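You operate a simulated robot arm through the tools that you are given. There is no shell and no other tool.

You are at the controls of a simulated robot arm. One attempt, no reset.

TASK
Put one 35 g portion and one yolk in the KEEP cup.
Fine: the cup stays on the slide, pulled out.

The check looks at the end state, three seconds after you hand in, the way a careful person would. Anything else that was tipped, shoved, dropped, spilled or broken makes it a failure.

THE ROBOT
A 7-joint arm with a two-finger parallel gripper, fixed in place. Base frame: the origin is on the floor under the middle of its stand, x ahead of it, y to its left, z up; the work surface is at about z = 0.83. Lengths are in m, angles in degrees, forces in N, time in s.
With the tool pointing down near the work surface it reaches from about 0.1 to 0.64 m from the base axis. Its first joint turns from -66.0 to 66.0 degrees. Payload 1.57 kg.
Tool frame: the origin (TCP) lies between the finger pads and is the grasp point; the fingertips stand 0.03 m ahead of it; z points along the fingers, y is the line along which they close. Largest opening 0.08 m; finger width 0.017, thickness 0.012; the body of the gripper, 0.04 by 0.082 m, starts 0.08 m behind the TCP.
Orientation is told as [roll, pitch, yaw] about the base's x, y, z axes, in that order, counted from this pose: with the fingers straight down and closing along the base's y, the tool's x points along the base's -x, its y along +y and its z along -z.

THE INTERFACE
- The arm moves only by the tool play_rows. Its argument "moves" is a list of rows, each a list of 3 entries, a list of its own where there are three numbers: the shift along the tool's x, y, z in m, then the turn, a rotation vector about the tool's x, y, z in degrees, then the finger opening in m, from 0 to 0.08. In form: [[[tx, ty, tz], [ax, ay, az], hand], ...]. A call has 1 to 20 rows; each row is the pose to reach, as a shift and turn from the pose commanded when the call began, along the tool's axes at that moment. A row lasts 0.2 s, in which the tool goes at most 0.05 m and 8.6 degrees; a call with a longer step from one row to the next is refused whole, and so is a gripper value outside its range. Where a pose cannot be reached the arm comes as near as it can. A force on the tool above 70 N (or 10 N above the force at the start of the call, whichever is more), or a blocked arm, ends the call early, and 0.2 s more pass. The fingers move at their own pace (about 0.072 m/s each) and stop on an object; they squeeze with about 23 N. The grip force told is the motor's: it shows also when the fingers shut on nothing. Time passes only in rows, and 0.2 s behind the last, so rows that repeat a pose let the fingers close. It gives the time, the measured TCP pose, the force on the tool (base axes), the opening and the grip force at its end, in the units of the frame above (readings bear some noise), with the torque about the TCP (base axes, N m) and any sound that the robot's microphone picked up, and new pictures: "pictures" is both (left out), scene, wrist or none.
- Cameras (640 x 400 px; columns grow to the right, rows downward): "scene" is fixed at [0.0603, 0.4343, 1.4178]; the picture's right is [-0.74, -0.67, 0.00], its down [-0.32, 0.36, -0.88] and it looks along [0.59, -0.65, -0.48] (base axes); focal length 260 px, centre (320, 200). "wrist" rides on the gripper at [0.072, -0.007, -0.122] in the tool frame; the picture's right is [0.09, 1.00, 0.00], its down [-0.84, 0.08, -0.54] and it looks along [-0.54, 0.05, 0.84] (tool axes); focal length 238 px, centre (320, 200). There is no depth. A picture from a camera that has moved, and an enlarged one, comes with that camera's place and axes in the base frame and with its lens. The place of the scene camera against the robot may be out by one fixed shift of up to 0.018 m in any direction.
- enlarge(camera, box): a new picture of the part [left, top, right, bottom] of that camera's present view, enlarged. No time passes.
- hand_in(): hands the job in; it is judged then, once.

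Nothing tells you positions but the pictures and the camera data. Unless the task says otherwise, let go and move clear before handing in.

The tools are called after "Call:" as name(argument=value, ...) on one line, values as JSON. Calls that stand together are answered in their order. play_rows: Moves the arm, as the interface text tells. Its arguments: {"type":"object","properties":{"moves":{"type":"array"},"pictures":{"type":"string","enum":["both","scene","wrist","none"]}},"required":["moves"]} The other tools are called the same way: enlarge (camera, box) takes an enlarged picture of a part of a camera's view; hand_in () hands the job in.

At the start:

```text
time: 0.0
eef_pos: [0.2893, 0.1327, 1.2815]
tool_rot: [0.0, 0.0, 0.1]
force: [-0.1, -0.4, -0.2]
ft_torque: [-0.01, 0.02, -0.01]
finger_gap: 0.0801
grasp_force: 0.0
```

scene: 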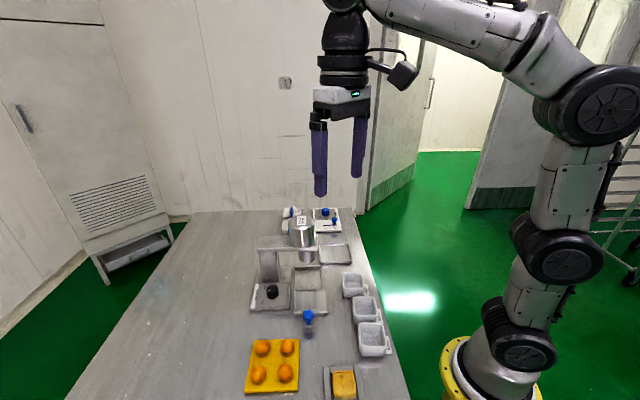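
wrist: 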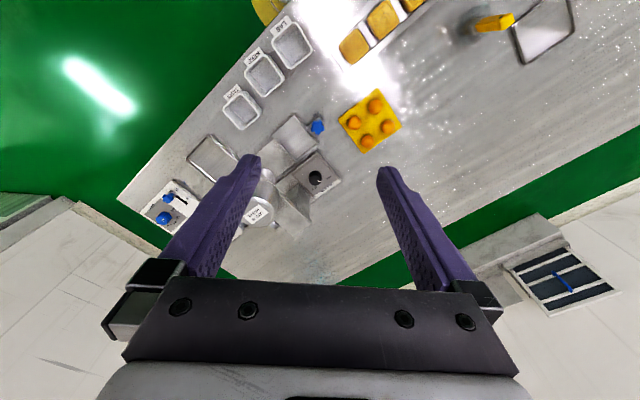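

I see a bench with an orange tray of yolks (or eggs), some labelled cups, a machine with knobs and yellow blocks. I'll enlarge the views before moving anything.

Call:
enlarge(camera="scene", box=[220, 200, 420, 325])

Call:
enlarge(camera="scene", box=[220, 300, 420, 400])

Call:
enlarge(camera="wrist", box=[100, 100, 340, 250])

Call:
enlarge(camera="wrist", box=[200, 0, 440, 150])

Call:
enlarge(camera="wrist", box=[400, 0, 640, 150])

```text
3.20 times, centred on (320, 262) of scene
camera zoom: at [0.0603, 0.4343, 1.4178], right [-0.74, -0.67, 0.0], down [-0.32, 0.36, -0.88], along [0.59, -0.65, -0.48], focal length 833 px, centre (320, 0)
```

zoom: 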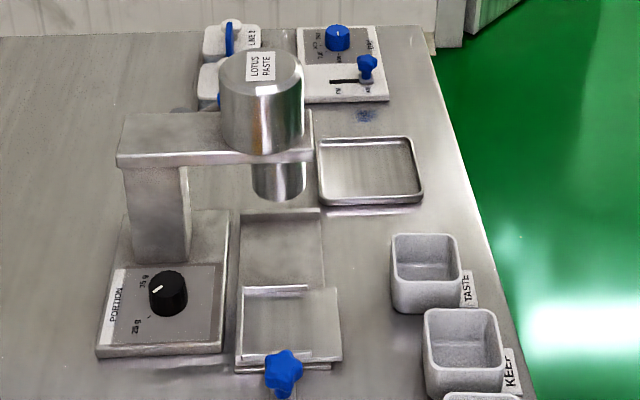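

```text
3.20 times, centred on (320, 350) of scene
camera zoom: at [0.0603, 0.4343, 1.4178], right [-0.74, -0.67, 0.0], down [-0.32, 0.36, -0.88], along [0.59, -0.65, -0.48], focal length 833 px, centre (320, -280)
```

zoom: 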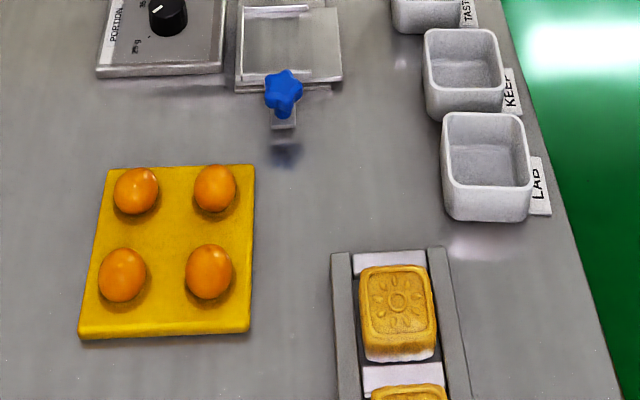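

```text
2.67 times, centred on (220, 175) of wrist
camera zoom: at [0.2172, 0.1243, 1.4021], right [-0.09, 1.0, 0.0], down [0.84, 0.08, 0.54], along [0.54, 0.05, -0.84], focal length 636 px, centre (587, 267)
```

zoom: 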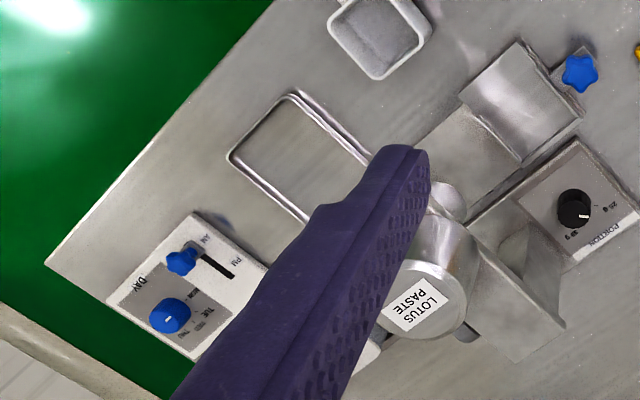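

```text
2.67 times, centred on (320, 75) of wrist
camera zoom: at [0.2172, 0.1243, 1.4021], right [-0.09, 1.0, 0.0], down [0.84, 0.08, 0.54], along [0.54, 0.05, -0.84], focal length 636 px, centre (320, 533)
```

zoom: 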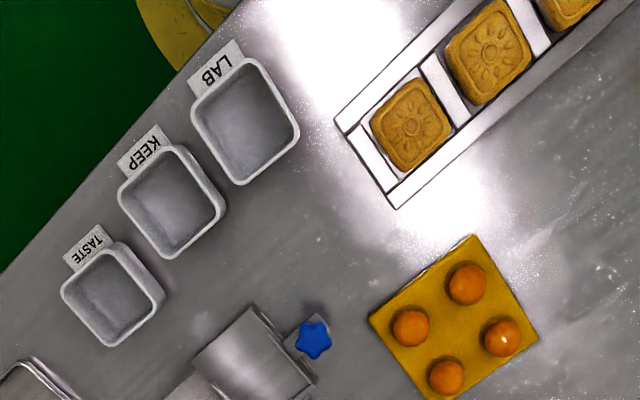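

```text
2.67 times, centred on (520, 75) of wrist
camera zoom: at [0.2172, 0.1243, 1.4021], right [-0.09, 1.0, 0.0], down [0.84, 0.08, 0.54], along [0.54, 0.05, -0.84], focal length 636 px, centre (-213, 533)
```

zoom: 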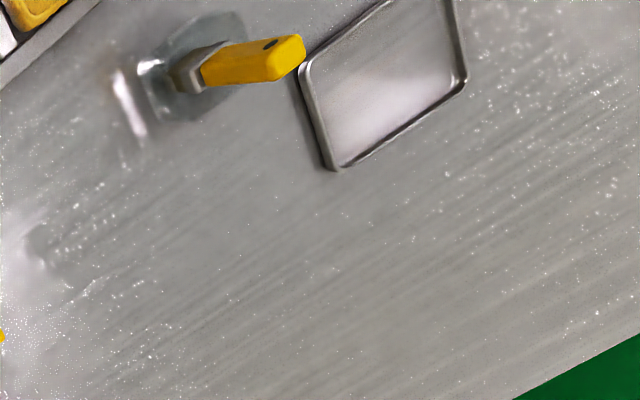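

The bench is turned about -41° from the base axes. It holds a paste dispenser (hopper near (0.50, 0.02)), a portion dial near (0.505, 0.14), a slide with a star knob near (0.374, 0.132), and the KEEP cup near (0.275, 0.02). I'll turn to line up with the bench and take a closer look from above the dial side.

Call:
play_rows(moves=[[[-0.017, 0.0155, 0.036], [0, 0, 8.1], 0.08], [[-0.034, 0.031, 0.072], [0, 0, 16.2], 0.08], [[-0.052, 0.046, 0.108], [0, 0, 24.3], 0.08], [[-0.069, 0.062, 0.144], [0, 0, 32.4], 0.08], [[-0.086, 0.077, 0.18], [0, 0, 40.7], 0.08], [[-0.086, 0.077, 0.18], [0, 0, 40.7], 0.08]])

```text
time: 1.4
eef_pos: [0.3775, 0.2072, 1.0995]
tool_rot: [0.0, 0.0, -40.8]
force: [-0.2, -0.5, 0.1]
ft_torque: [0.02, 0.03, -0.01]
finger_gap: 0.0801
grasp_force: 0.1
camera wrist: at [0.3174, 0.2484, 1.221], right [0.58, 0.81, 0.0], down [0.68, -0.49, 0.54], along [0.44, -0.31, -0.84], focal length 238 px, centre (320, 200)
```

scene: 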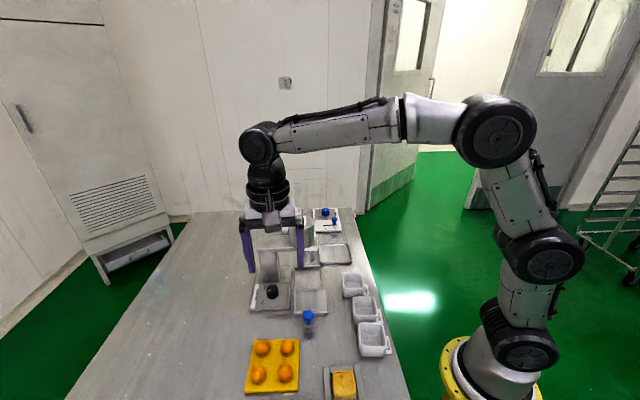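
wrist: 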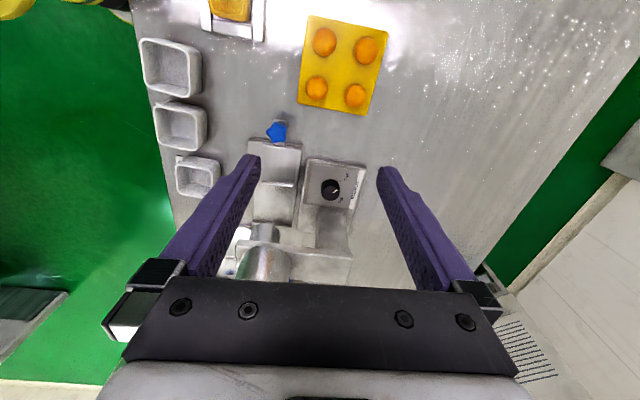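

Call:
enlarge(camera="wrist", box=[240, 100, 400, 200])

Call:
enlarge(camera="wrist", box=[300, 150, 380, 200])

Call:
enlarge(camera="wrist", box=[120, 20, 280, 120])

Call:
enlarge(camera="wrist", box=[220, 120, 300, 170])

```text
4.00 times, centred on (320, 150) of wrist
camera zoom: at [0.3174, 0.2484, 1.221], right [0.58, 0.81, 0.0], down [0.68, -0.49, 0.54], along [0.44, -0.31, -0.84], focal length 953 px, centre (320, 400)
```

zoom: 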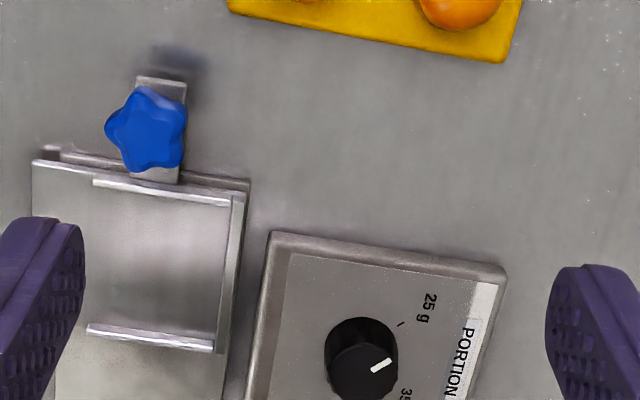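

```text
8.00 times, centred on (340, 175) of wrist
camera zoom: at [0.3174, 0.2484, 1.221], right [0.58, 0.81, 0.0], down [0.68, -0.49, 0.54], along [0.44, -0.31, -0.84], focal length 1907 px, centre (160, 400)
```

zoom: 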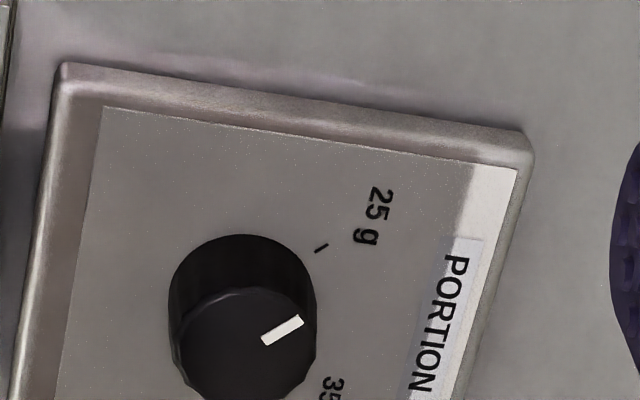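

```text
4.00 times, centred on (200, 70) of wrist
camera zoom: at [0.3174, 0.2484, 1.221], right [0.58, 0.81, 0.0], down [0.68, -0.49, 0.54], along [0.44, -0.31, -0.84], focal length 953 px, centre (800, 720)
```

zoom: 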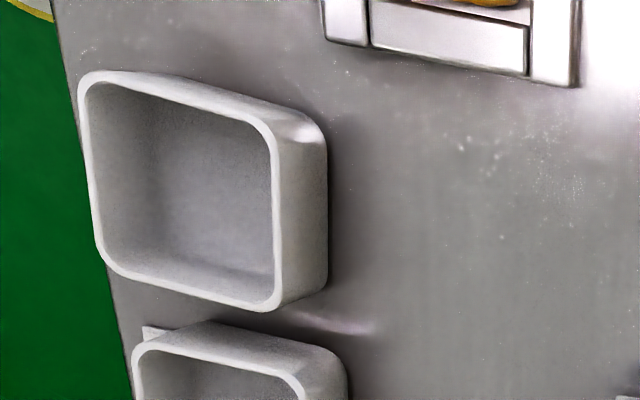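

```text
8.00 times, centred on (260, 145) of wrist
camera zoom: at [0.3174, 0.2484, 1.221], right [0.58, 0.81, 0.0], down [0.68, -0.49, 0.54], along [0.44, -0.31, -0.84], focal length 1907 px, centre (800, 640)
```

zoom: 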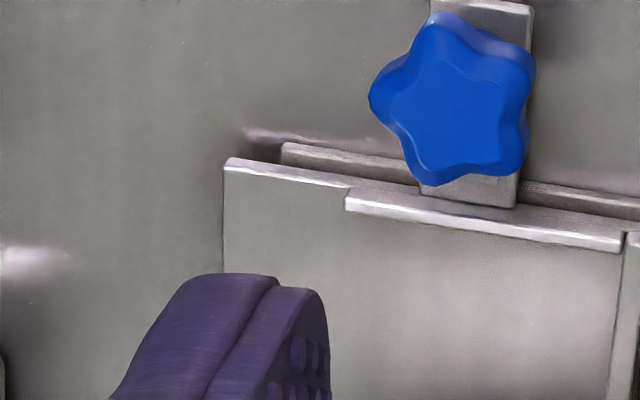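

Call:
enlarge(camera="wrist", box=[295, 155, 391, 215])

Call:
enlarge(camera="scene", box=[240, 270, 304, 310])

Call:
enlarge(camera="wrist", box=[280, 0, 440, 120])

Call:
enlarge(camera="wrist", box=[220, 200, 380, 300])

```text
6.67 times, centred on (343, 185) of wrist
camera zoom: at [0.3174, 0.2484, 1.221], right [0.58, 0.81, 0.0], down [0.68, -0.49, 0.54], along [0.44, -0.31, -0.84], focal length 1589 px, centre (167, 300)
```

zoom: 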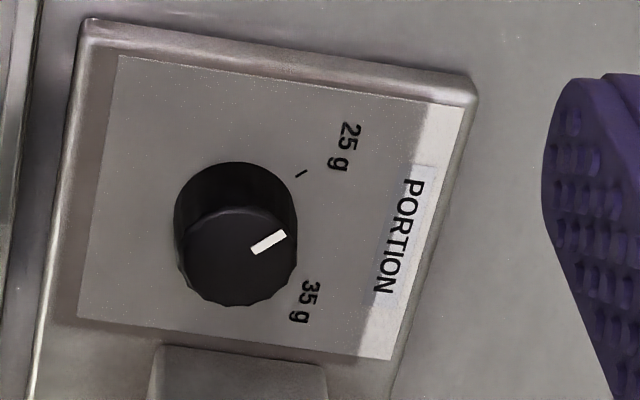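

```text
10.00 times, centred on (272, 290) of scene
camera zoom: at [0.0603, 0.4343, 1.4178], right [-0.74, -0.67, 0.0], down [-0.32, 0.36, -0.88], along [0.59, -0.65, -0.48], focal length 2603 px, centre (800, -700)
```

zoom: 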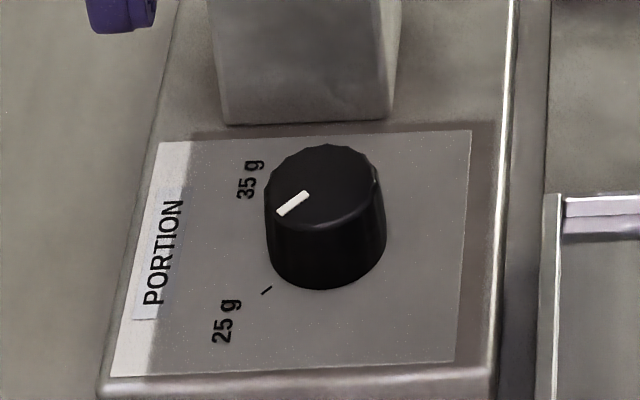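

```text
3.33 times, centred on (360, 60) of wrist
camera zoom: at [0.3174, 0.2484, 1.221], right [0.58, 0.81, 0.0], down [0.68, -0.49, 0.54], along [0.44, -0.31, -0.84], focal length 794 px, centre (187, 667)
```

zoom: 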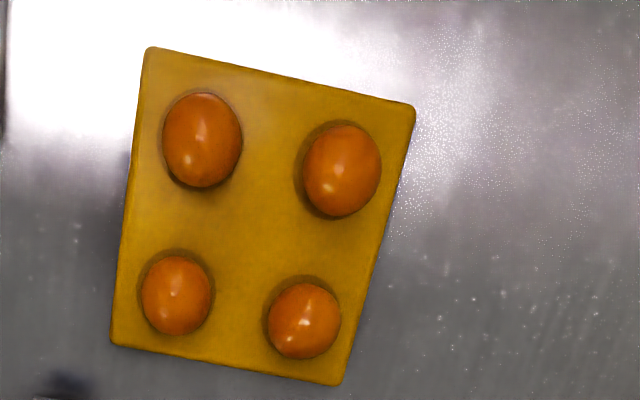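

```text
4.00 times, centred on (300, 250) of wrist
camera zoom: at [0.3174, 0.2484, 1.221], right [0.58, 0.81, 0.0], down [0.68, -0.49, 0.54], along [0.44, -0.31, -0.84], focal length 953 px, centre (400, 0)
```

zoom: 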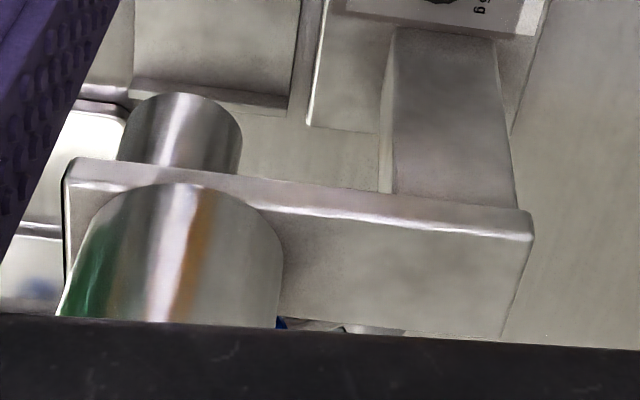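

The dial reads 25 g now, and the 35 g mark is about 90° clockwise from it as seen from above. The slide carriage has low walls on three sides and is open toward the cups. Next I'll look at the cups close up.

Call:
play_rows(moves=[[[-0.002, -0.041, 0.014], [0, 0, 0.7], 0.08], [[-0.004, -0.082, 0.028], [0, 0, 1.5], 0.08], [[-0.006, -0.123, 0.042], [0, 0, 2.2], 0.08], [[-0.008, -0.165, 0.056], [0, 0, 3.0], 0.08], [[-0.0095, -0.206, 0.07], [0, 0, 3.7], 0.08], [[-0.0095, -0.206, 0.07], [0, 0, 3.7], 0.08]], pictures="wrist")

```text
time: 2.8
eef_pos: [0.248, 0.0453, 1.0342]
tool_rot: [0.0, 0.0, -44.3]
force: [0.0, -0.2, 0.7]
ft_torque: [-0.02, -0.01, 0.01]
finger_gap: 0.0802
grasp_force: 0.2
camera wrist: at [0.1921, 0.0901, 1.1553], right [0.63, 0.78, 0.0], down [0.65, -0.53, 0.54], along [0.42, -0.34, -0.84], focal length 238 px, centre (320, 200)
```

wrist: 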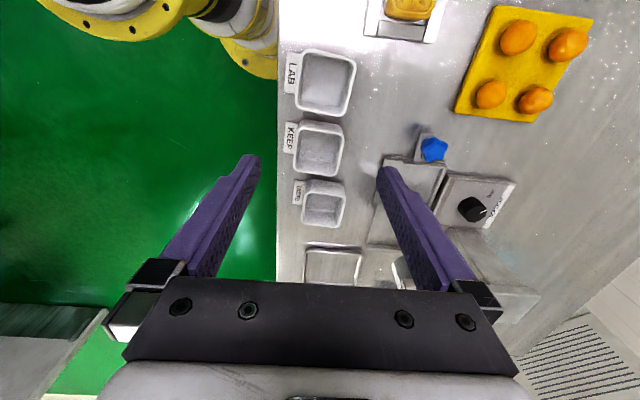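

Call:
enlarge(camera="wrist", box=[270, 40, 430, 140])

Call:
enlarge(camera="wrist", box=[270, 110, 390, 185])

Call:
enlarge(camera="wrist", box=[270, 170, 430, 270])

Call:
enlarge(camera="wrist", box=[370, 120, 530, 220])

```text
4.00 times, centred on (350, 90) of wrist
camera zoom: at [0.1921, 0.0901, 1.1553], right [0.63, 0.78, 0.0], down [0.65, -0.53, 0.54], along [0.42, -0.34, -0.84], focal length 953 px, centre (200, 640)
```

zoom: 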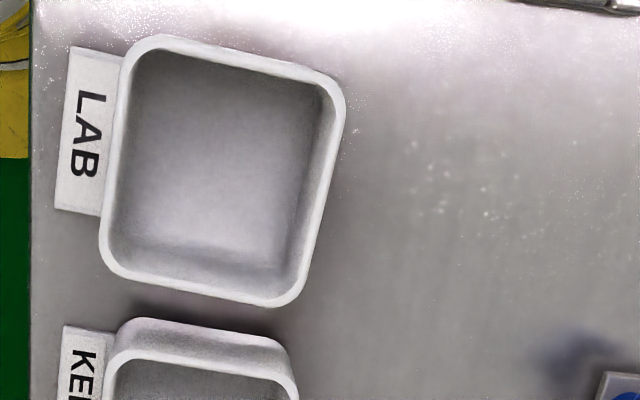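

```text
5.33 times, centred on (330, 148) of wrist
camera zoom: at [0.1921, 0.0901, 1.1553], right [0.63, 0.78, 0.0], down [0.65, -0.53, 0.54], along [0.42, -0.34, -0.84], focal length 1271 px, centre (267, 480)
```

zoom: 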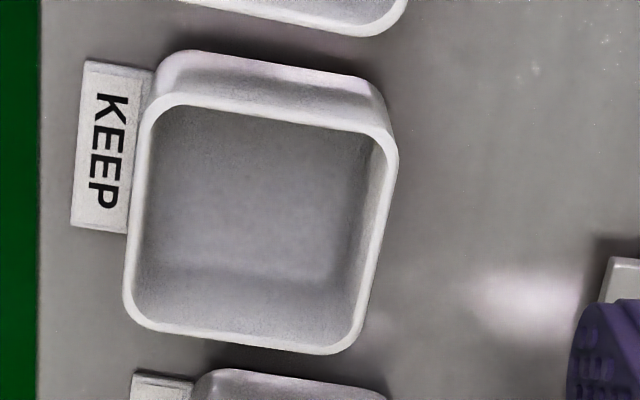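

```text
4.00 times, centred on (350, 220) of wrist
camera zoom: at [0.1921, 0.0901, 1.1553], right [0.63, 0.78, 0.0], down [0.65, -0.53, 0.54], along [0.42, -0.34, -0.84], focal length 953 px, centre (200, 120)
```

zoom: 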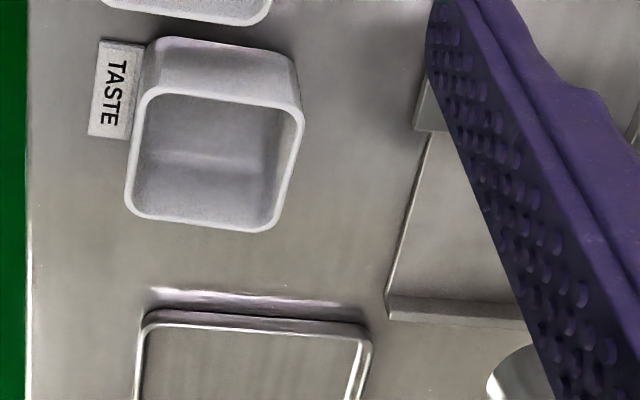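

```text
4.00 times, centred on (450, 170) of wrist
camera zoom: at [0.1921, 0.0901, 1.1553], right [0.63, 0.78, 0.0], down [0.65, -0.53, 0.54], along [0.42, -0.34, -0.84], focal length 953 px, centre (-200, 320)
```

zoom: 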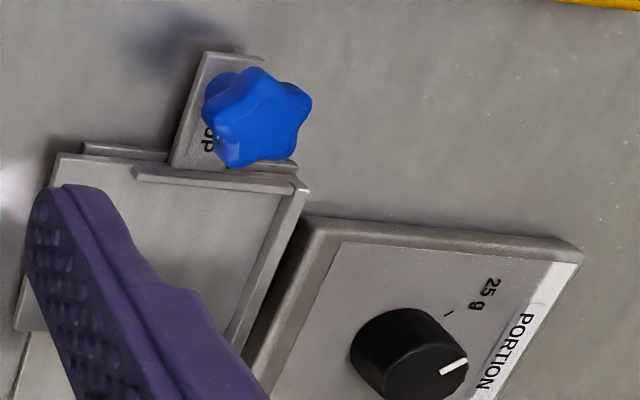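

The KEEP cup is centred near (0.279, 0.017). It is about 58 mm square, its rim is near z = 0.873, and it is turned about -48.5°. The bench itself is at about -45°. Next I'll look closely at the slide carriage and knob.

Call:
play_rows(moves=[[[-0.008, 0.034, 0.008], [0, 0, 0], 0.08], [[-0.016, 0.068, 0.017], [0, 0, 0], 0.08], [[-0.024, 0.102, 0.025], [0, 0, 0], 0.08], [[-0.031, 0.135, 0.034], [0, 0, 0.5], 0.08], [[-0.031, 0.135, 0.034], [0, 0, 0.5], 0.08]], pictures="both")

```text
time: 4.0
eef_pos: [0.3636, 0.1226, 0.9966]
tool_rot: [0.1, -0.1, -44.9]
force: [0.1, -0.1, 0.1]
ft_torque: [0.01, -0.02, 0.02]
finger_gap: 0.0802
grasp_force: 0.2
camera wrist: at [0.3086, 0.1685, 1.1171], right [0.64, 0.77, 0.0], down [0.65, -0.54, 0.54], along [0.42, -0.35, -0.84], focal length 238 px, centre (320, 200)
```

scene: 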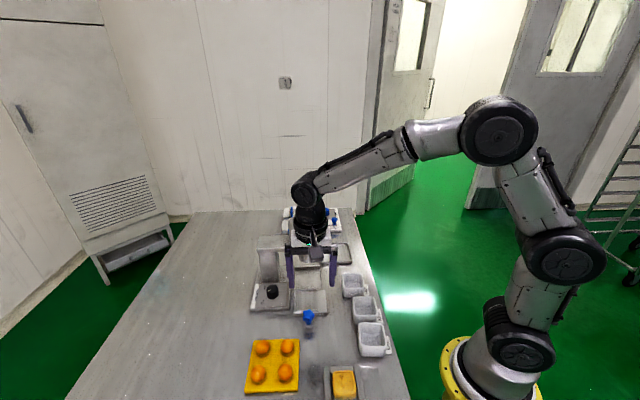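
wrist: 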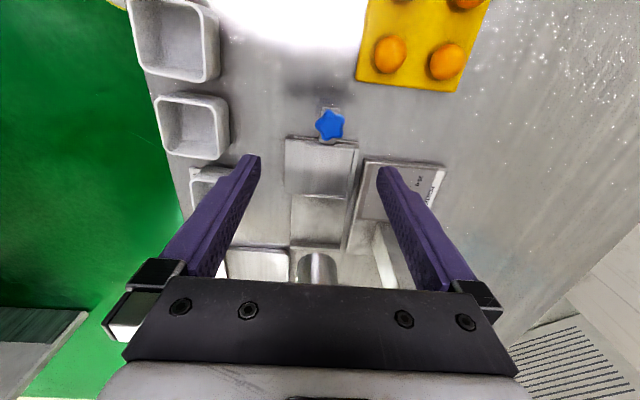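

Call:
enlarge(camera="wrist", box=[272, 90, 384, 160])

Call:
enlarge(camera="wrist", box=[250, 130, 410, 290])

Call:
enlarge(camera="scene", box=[280, 270, 344, 340])

```text
5.71 times, centred on (328, 125) of wrist
camera zoom: at [0.3086, 0.1685, 1.1171], right [0.64, 0.77, 0.0], down [0.65, -0.54, 0.54], along [0.42, -0.35, -0.84], focal length 1362 px, centre (274, 629)
```

zoom: 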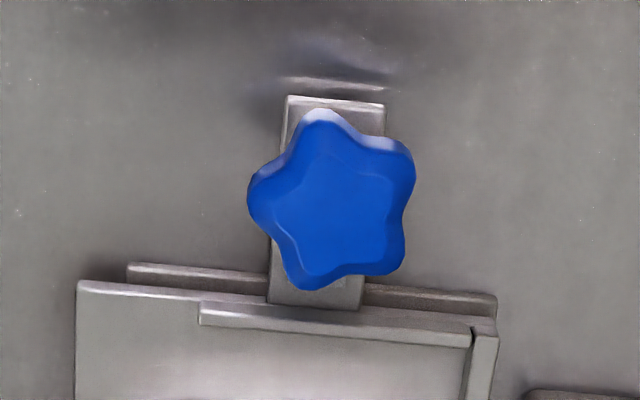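

```text
2.50 times, centred on (330, 210) of wrist
camera zoom: at [0.3086, 0.1685, 1.1171], right [0.64, 0.77, 0.0], down [0.65, -0.54, 0.54], along [0.42, -0.35, -0.84], focal length 596 px, centre (295, 175)
```

zoom: 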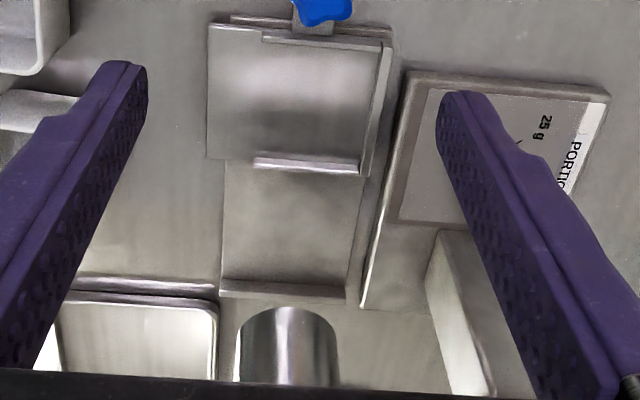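

```text
5.71 times, centred on (312, 305) of scene
camera zoom: at [0.0603, 0.4343, 1.4178], right [-0.74, -0.67, 0.0], down [-0.32, 0.36, -0.88], along [0.59, -0.65, -0.48], focal length 1488 px, centre (366, -400)
```

zoom: 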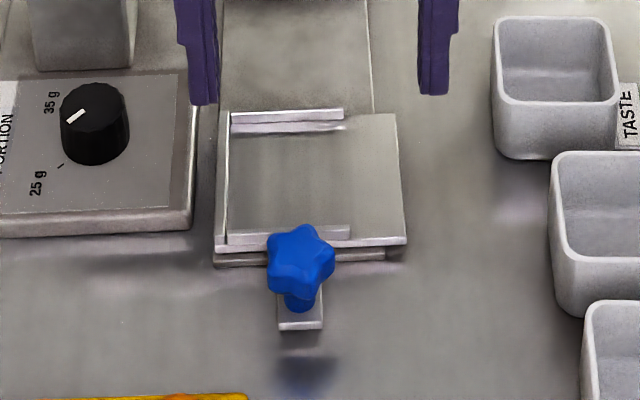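

The slide pocket is about 65 mm square, centred near (0.414, 0.088), and the star knob is near (0.366, 0.135) with its top at z ≈ 0.88. I'll hover over the portion dial to line up for the turn to 35 g.

Call:
play_rows(moves=[[[-0.021, 0.028, -0.003], [0, 0, -6.2], 0.07], [[-0.043, 0.056, -0.003], [0, 0, -12.4], 0.06], [[-0.064, 0.084, -0.003], [0, 0, -18.6], 0.056], [[-0.0857, 0.1114, -0.003], [0, 0, -24.9], 0.056], [[-0.0857, 0.1114, -0.003], [0, 0, -24.9], 0.056]], pictures="both")

```text
time: 5.2
eef_pos: [0.5023, 0.141, 0.9996]
tool_rot: [0.0, 0.1, -19.9]
force: [-0.4, 0.1, 0.8]
ft_torque: [0.02, -0.04, 0.02]
finger_gap: 0.0558
grasp_force: 0.0
camera wrist: at [0.4331, 0.1586, 1.1202], right [0.25, 0.97, 0.0], down [0.81, -0.21, 0.54], along [0.53, -0.14, -0.84], focal length 238 px, centre (320, 200)
```

scene: 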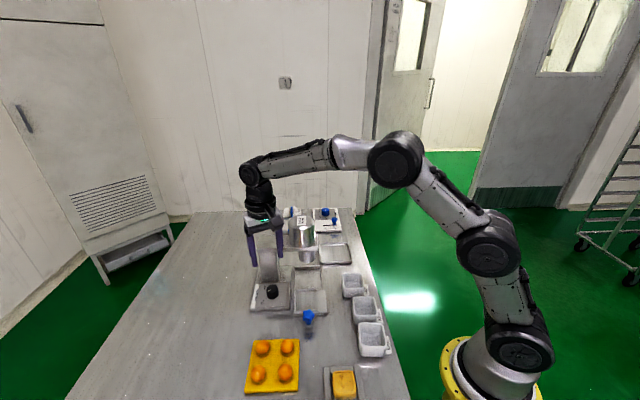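
wrist: 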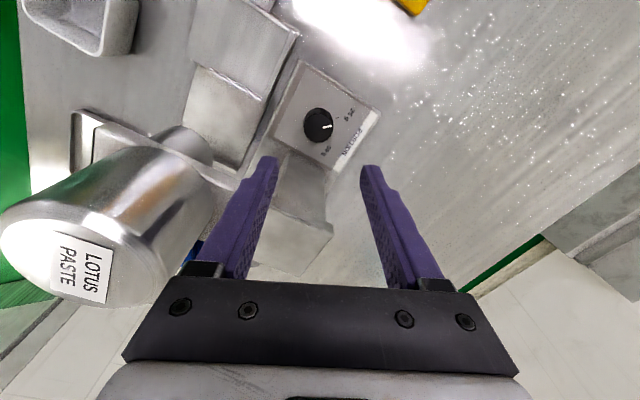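

Call:
enlarge(camera="wrist", box=[272, 80, 384, 150])

Call:
enlarge(camera="wrist", box=[190, 130, 350, 290])

```text
5.71 times, centred on (328, 115) of wrist
camera zoom: at [0.4331, 0.1586, 1.1202], right [0.25, 0.97, 0.0], down [0.81, -0.21, 0.54], along [0.53, -0.14, -0.84], focal length 1362 px, centre (274, 686)
```

zoom: 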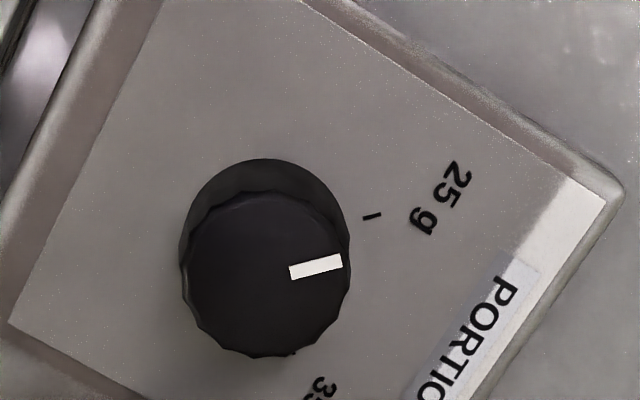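

```text
2.50 times, centred on (270, 210) of wrist
camera zoom: at [0.4331, 0.1586, 1.1202], right [0.25, 0.97, 0.0], down [0.81, -0.21, 0.54], along [0.53, -0.14, -0.84], focal length 596 px, centre (445, 175)
```

zoom: 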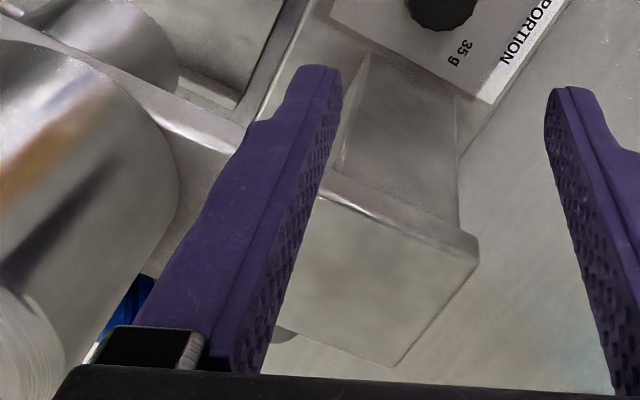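

The dial still points at the 25 g tick, and its knob is 2 mm to one side of the gripper's centre line. I'll shift over, lower the open fingers around it, and check before closing.

Call:
play_rows(moves=[[[0, -0.002, 0.04], [0, 0, 0], 0.056], [[0, -0.002, 0.08], [0, 0, 0], 0.056], [[0, -0.002, 0.1], [0, 0, 0], 0.056], [[0, -0.002, 0.1155], [0, 0, 0], 0.056], [[0, -0.002, 0.1155], [0, 0, 0], 0.056]], pictures="both")

```text
time: 6.3
eef_pos: [0.5094, 0.1411, 0.8995]
tool_rot: [0.9, -1.3, -20.0]
force: [-3.2, 1.7, 3.9]
ft_torque: [-0.3, -0.32, -0.05]
finger_gap: 0.056
grasp_force: 0.0
stopped in row 5: the force on the tool passed its limit at 76 N (the readings are from after the stop); the commanded pose is now the measured one
camera wrist: at [0.4362, 0.1575, 1.0187], right [0.25, 0.97, 0.01], down [0.8, -0.22, 0.56], along [0.55, -0.13, -0.83], focal length 238 px, centre (320, 200)
```

scene: 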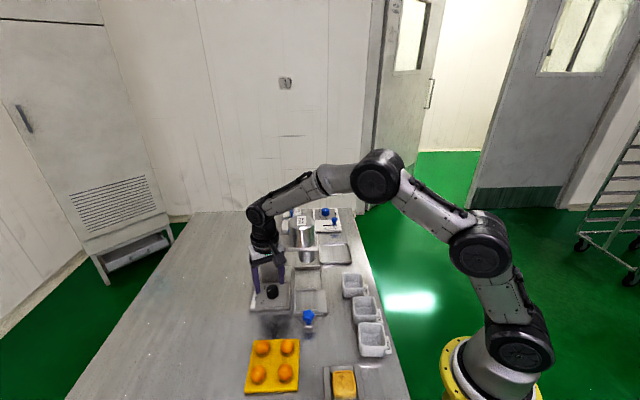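
wrist: 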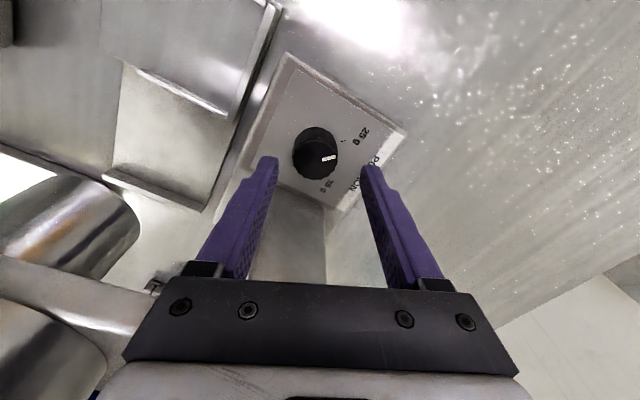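

The tool stopped on contact at z ≈ 0.90. The gripper body probably caught the dispenser's beam. I'll back straight up and check that nothing moved.

Call:
play_rows(moves=[[[0.003, 0, -0.02], [0, 0, 0], 0.056], [[0.007, 0, -0.04], [0, 0, 0], 0.056], [[0.007, 0, -0.06], [0, 0, 0], 0.056], [[0.007, 0, -0.1], [0, 0, 0], 0.056], [[0.007, 0, -0.1], [0, 0, 0], 0.056]], pictures="both")

```text
time: 7.5
eef_pos: [0.4979, 0.1423, 0.9985]
tool_rot: [0.8, -1.2, -20.1]
force: [-0.7, 0.3, 0.0]
ft_torque: [0.0, 0.02, -0.01]
finger_gap: 0.056
grasp_force: 0.0
camera wrist: at [0.4264, 0.1589, 1.1173], right [0.25, 0.97, 0.01], down [0.8, -0.22, 0.56], along [0.54, -0.13, -0.83], focal length 238 px, centre (320, 200)
```

scene: 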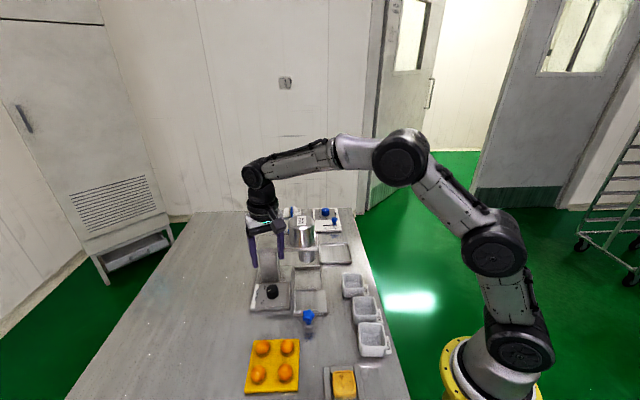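
wrist: 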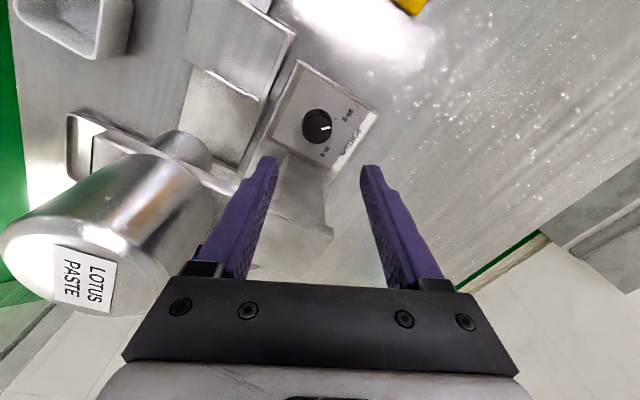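

Call:
enlarge(camera="scene", box=[220, 200, 420, 325])

Call:
enlarge(camera="wrist", box=[190, 80, 350, 290])

```text
3.20 times, centred on (320, 262) of scene
camera zoom: at [0.0602, 0.4343, 1.4178], right [-0.74, -0.67, 0.0], down [-0.32, 0.36, -0.88], along [0.59, -0.65, -0.48], focal length 833 px, centre (320, 0)
```

zoom: 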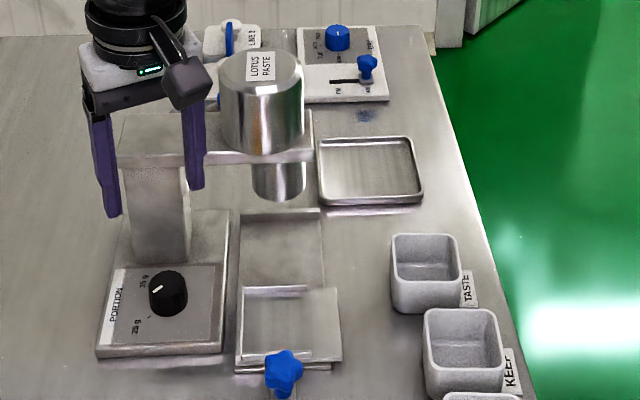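

```text
1.90 times, centred on (270, 185) of wrist
camera zoom: at [0.4264, 0.1589, 1.1173], right [0.25, 0.97, 0.01], down [0.8, -0.22, 0.56], along [0.54, -0.13, -0.83], focal length 454 px, centre (415, 229)
```

zoom: 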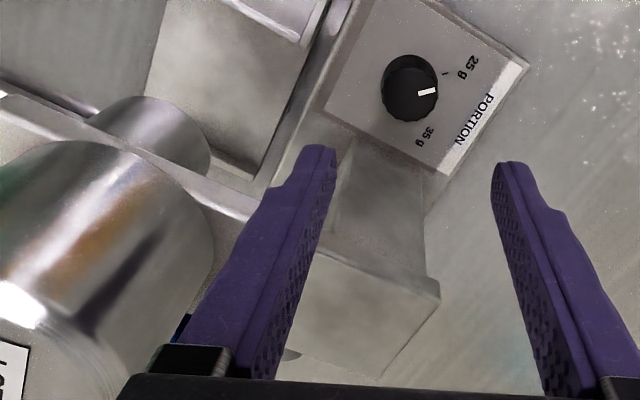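

The dispenser hasn't moved and its pixels match the earlier picture. What blocked the gripper body was the beam overhanging the dial, so I'll tilt the tool back about 22° around its closing axis. That clears the beam and keeps the pads flush on the knob.

Call:
play_rows(moves=[[[0.001, -0.001, 0], [-0.8, -5.1, -5.0], 0.056], [[0.002, -0.002, 0], [-1.6, -10.2, -10.0], 0.056], [[0.002, -0.003, -0.001], [-2.5, -15.3, -15.0], 0.056], [[0.0028, -0.0044, -0.0015], [-3.28, -20.44, -19.94], 0.056], [[0.0028, -0.0044, -0.0015], [-3.28, -20.44, -19.94], 0.056]], pictures="both")

```text
time: 8.7
eef_pos: [0.4943, 0.1388, 0.9997]
tool_rot: [-0.1, -22.1, 0.3]
force: [0.4, 0.5, -0.6]
ft_torque: [0.0, 0.04, 0.0]
finger_gap: 0.0559
grasp_force: 0.1
camera wrist: at [0.3825, 0.1311, 1.0851], right [-0.09, 1.0, -0.04], down [0.57, 0.08, 0.82], along [0.82, 0.05, -0.58], focal length 238 px, centre (320, 200)
```

scene: 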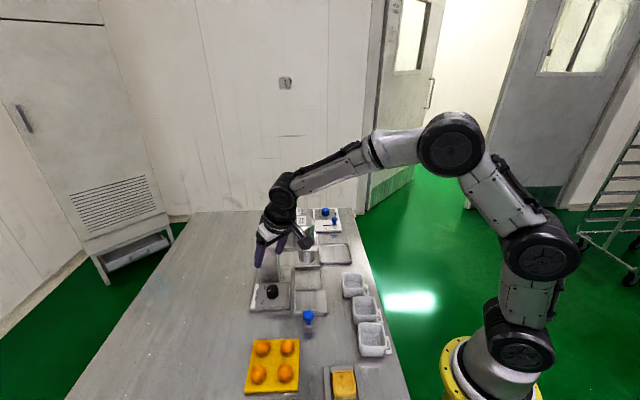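
wrist: 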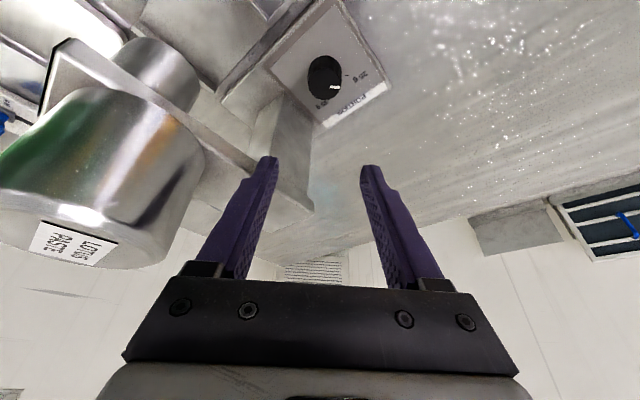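

The tool is now tilted and clear of the beam. I'll approach the dial along the tool axis and stop just above the knob top to check alignment.

Call:
play_rows(moves=[[[0.0436, 0, -0.0123], [0, 0, -0.3], 0.05], [[0.045, 0.0003, 0.025], [0, 0, -0.3], 0.048], [[0.045, 0.0003, 0.06], [0, 0, -0.3], 0.048], [[0.045, 0.0003, 0.086], [0, 0, -0.3], 0.048], [[0.045, 0.0003, 0.086], [0, 0, -0.3], 0.048]], pictures="both")

```text
time: 9.9
eef_pos: [0.4861, 0.1397, 0.9028]
tool_rot: [-0.1, -22.0, 0.4]
force: [-0.6, 0.4, 0.2]
ft_torque: [-0.01, -0.03, 0.01]
finger_gap: 0.048
grasp_force: 0.2
camera wrist: at [0.3734, 0.1305, 0.9874], right [-0.09, 1.0, -0.04], down [0.57, 0.08, 0.82], along [0.81, 0.05, -0.58], focal length 238 px, centre (320, 200)
```

scene: 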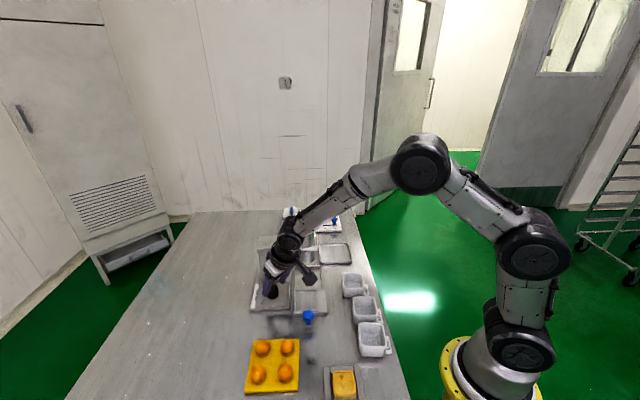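
wrist: 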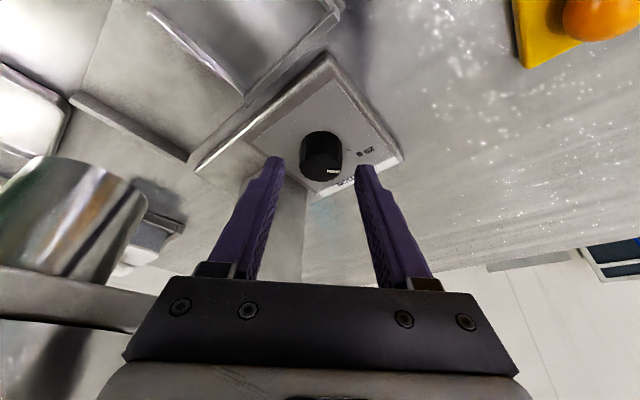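

Call:
play_rows(moves=[[[0.001, -0.0004, 0.012], [0, 0, 0], 0.048], [[0.001, -0.0004, 0.023], [0, 0, 0], 0.048], [[0.001, -0.0004, 0.023], [0, 0, 0], 0.048]], pictures="wrist")

```text
time: 10.7
eef_pos: [0.4925, 0.138, 0.8808]
tool_rot: [-0.2, -22.0, 0.4]
force: [-0.7, 0.4, -0.6]
ft_torque: [0.0, -0.02, 0.0]
finger_gap: 0.048
grasp_force: 0.1
camera wrist: at [0.381, 0.13, 0.9663], right [-0.09, 1.0, -0.04], down [0.57, 0.08, 0.82], along [0.81, 0.05, -0.58], focal length 238 px, centre (320, 200)
```

wrist: 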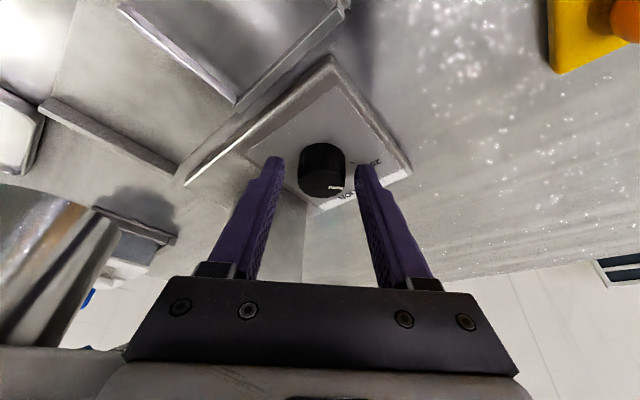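

Call:
enlarge(camera="wrist", box=[240, 120, 400, 220])

Call:
enlarge(camera="scene", box=[240, 240, 320, 310])

```text
4.00 times, centred on (320, 170) of wrist
camera zoom: at [0.381, 0.13, 0.9663], right [-0.09, 1.0, -0.04], down [0.57, 0.08, 0.82], along [0.81, 0.05, -0.58], focal length 953 px, centre (320, 320)
```

zoom: 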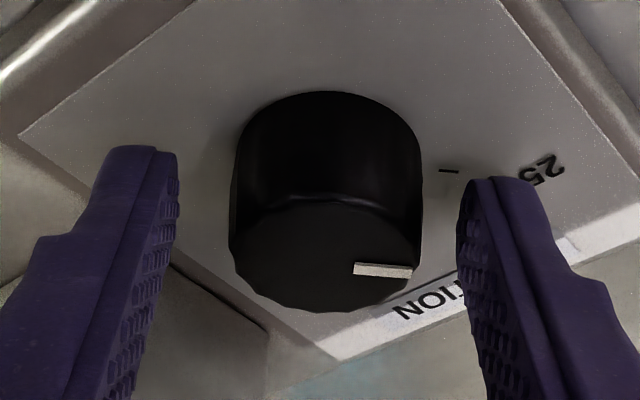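

```text
5.71 times, centred on (280, 275) of scene
camera zoom: at [0.0603, 0.4343, 1.4178], right [-0.74, -0.67, 0.0], down [-0.32, 0.36, -0.88], along [0.59, -0.65, -0.48], focal length 1488 px, centre (549, -229)
```

zoom: 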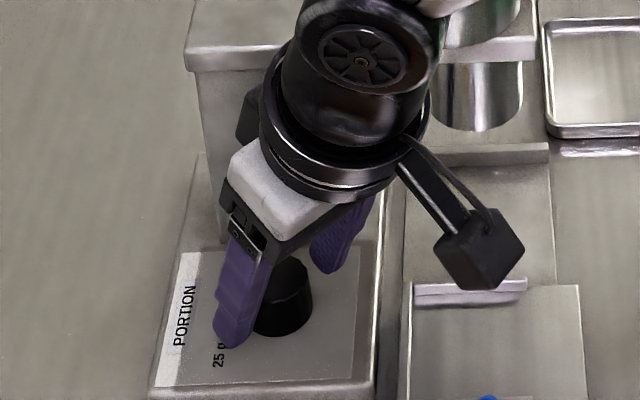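

The knob sits between the pads with the tips past its axis. Closing on it now.

Call:
play_rows(moves=[[[0, 0.0004, 0], [0, 0, 0], 0.03], [[0, 0.0004, 0], [0, 0, 0], 0.02], [[0, 0.0004, 0], [0, 0, 0], 0.02]], pictures="wrist")

```text
time: 11.5
eef_pos: [0.4923, 0.1394, 0.882]
tool_rot: [-0.1, -22.0, 0.4]
force: [0.6, 8.5, -4.1]
ft_torque: [0.26, -0.03, 0.07]
finger_gap: 0.032
grasp_force: 40.2
camera wrist: at [0.381, 0.131, 0.9663], right [-0.09, 1.0, -0.04], down [0.57, 0.08, 0.82], along [0.81, 0.05, -0.58], focal length 238 px, centre (320, 200)
```

wrist: 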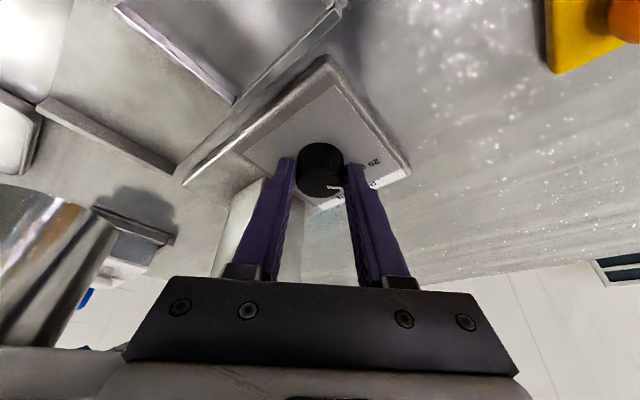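

The knob is gripped at 32 mm. I'll turn it clockwise about the vertical knob axis, halfway first.

Call:
play_rows(moves=[[[-0.0001, 0.0019, 0], [3.0, 0, 7.42], 0.02], [[-0.0003, 0.0032, 0.0001], [5.99, 0, 14.83], 0.02], [[-0.0007, 0.0044, 0.0003], [8.99, 0, 22.25], 0.02], [[-0.0013, 0.0055, 0.0005], [11.99, 0, 29.66], 0.02], [[-0.002, 0.0066, 0.0008], [14.98, 0, 37.08], 0.02], [[-0.0026, 0.0071, 0.001], [16.86, 0, 41.7], 0.02]], pictures="both")

```text
time: 12.9
eef_pos: [0.4953, 0.1462, 0.8808]
tool_rot: [-0.1, -22.2, -44.7]
force: [-0.7, 7.7, -1.6]
ft_torque: [0.32, 0.13, 0.08]
finger_gap: 0.032
grasp_force: 40.4
camera wrist: at [0.4119, 0.2202, 0.9662], right [0.64, 0.77, -0.04], down [0.46, -0.35, 0.82], along [0.61, -0.54, -0.58], focal length 238 px, centre (320, 200)
```

scene: 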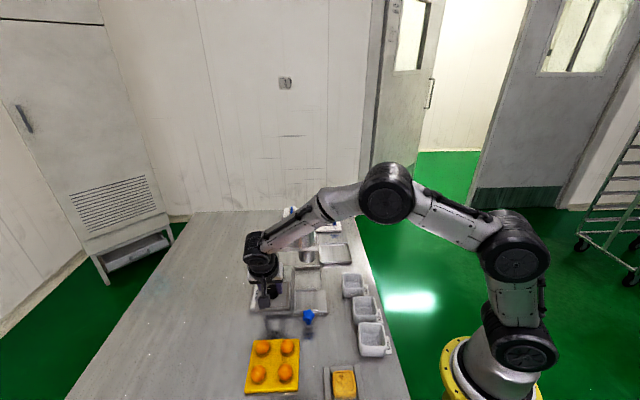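
wrist: 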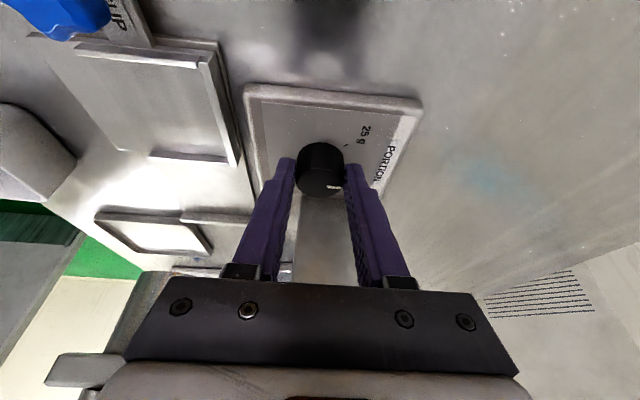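

Call:
play_rows(moves=[[[-0.0001, 0.0017, 0], [3.0, 0, 7.42], 0.02], [[-0.0003, 0.003, 0.0001], [5.99, 0, 14.83], 0.02], [[-0.0007, 0.0042, 0.0003], [8.99, 0, 22.25], 0.02], [[-0.0013, 0.0053, 0.0005], [11.99, 0, 29.66], 0.02], [[-0.002, 0.0064, 0.0008], [14.98, 0, 37.08], 0.02], [[-0.0026, 0.0069, 0.001], [17.0, 0, 42.1], 0.02]], pictures="both")

```text
time: 14.3
eef_pos: [0.5031, 0.1488, 0.8811]
tool_rot: [0.1, -22.2, -90.1]
force: [1.4, 8.3, -1.3]
ft_torque: [0.07, 0.04, 0.47]
finger_gap: 0.0321
grasp_force: 40.6
camera wrist: at [0.4971, 0.2612, 0.9662], right [1.0, 0.08, -0.03], down [0.07, -0.57, 0.82], along [0.05, -0.82, -0.57], focal length 238 px, centre (320, 200)
```

scene: 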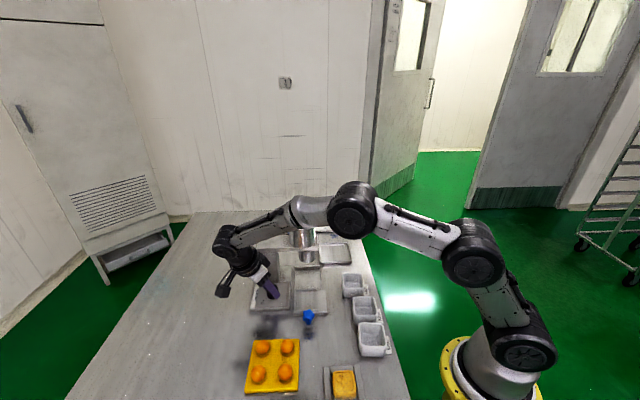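
wrist: 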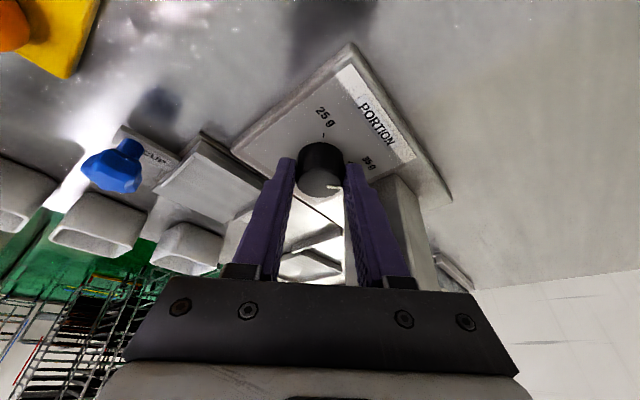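

Call:
enlarge(camera="wrist", box=[270, 90, 390, 210])

Call:
enlarge(camera="scene", box=[240, 270, 304, 310])

```text
3.33 times, centred on (330, 150) of wrist
camera zoom: at [0.4971, 0.2612, 0.9662], right [1.0, 0.08, -0.03], down [0.07, -0.57, 0.82], along [0.05, -0.82, -0.57], focal length 794 px, centre (287, 367)
```

zoom: 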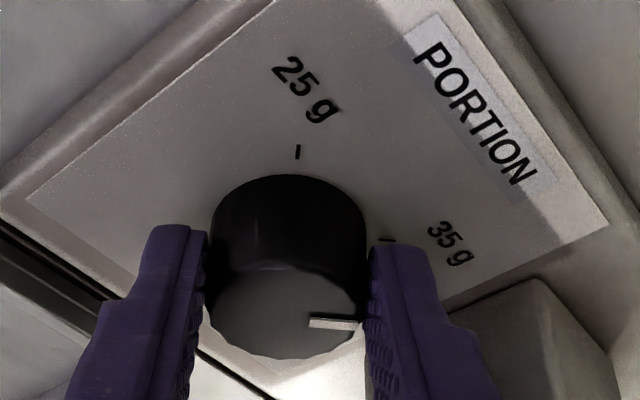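

```text
10.00 times, centred on (272, 290) of scene
camera zoom: at [0.0603, 0.4345, 1.4177], right [-0.74, -0.67, 0.0], down [-0.32, 0.36, -0.88], along [0.59, -0.65, -0.48], focal length 2603 px, centre (800, -700)
```

zoom: 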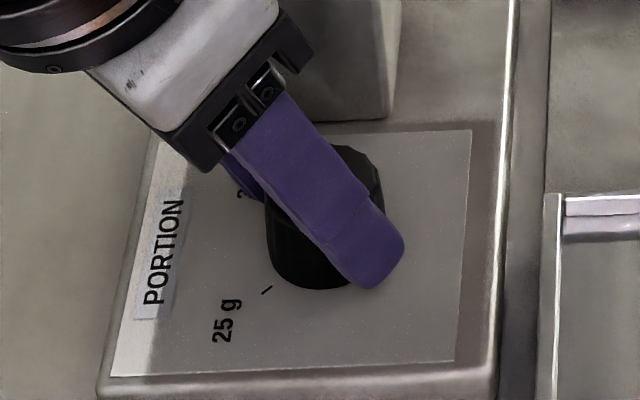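

The pointer now faces the 35 g tick. I'll release, back out along the tool axis, and verify.

Call:
play_rows(moves=[[[0, 0, 0], [0, 0, 0], 0.04], [[0, 0, 0], [0, 0, 0], 0.046], [[0, 0, -0.02], [0, 0, 0], 0.046], [[0, 0, -0.06], [0, 0, 0], 0.046], [[0, 0, -0.1], [0, 0, 0], 0.046], [[0, 0, -0.13], [0, 0, 0], 0.046], [[0, 0, -0.13], [0, 0, 0], 0.046]], pictures="both")

```text
time: 15.9
eef_pos: [0.5023, 0.1965, 1.0038]
tool_rot: [-0.1, -22.2, -90.1]
force: [-0.7, 0.3, 0.7]
ft_torque: [0.0, -0.01, 0.0]
finger_gap: 0.0458
grasp_force: 0.0
camera wrist: at [0.4963, 0.3096, 1.0878], right [1.0, 0.08, -0.04], down [0.08, -0.57, 0.82], along [0.05, -0.82, -0.57], focal length 238 px, centre (320, 200)
```

scene: 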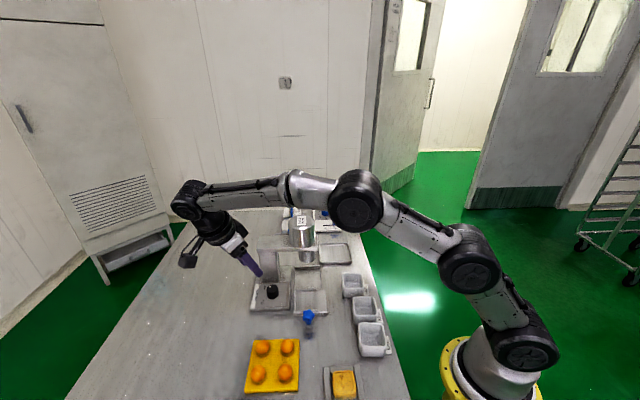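
wrist: 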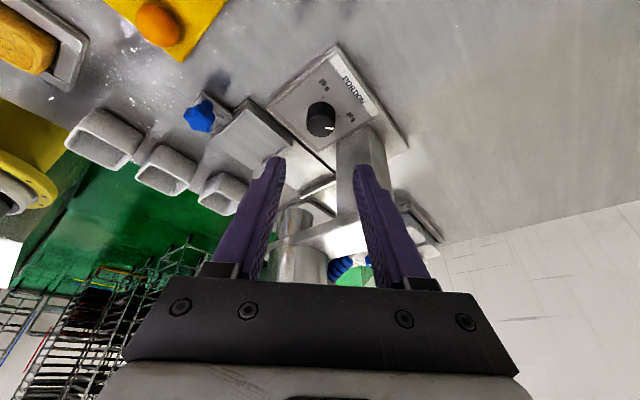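

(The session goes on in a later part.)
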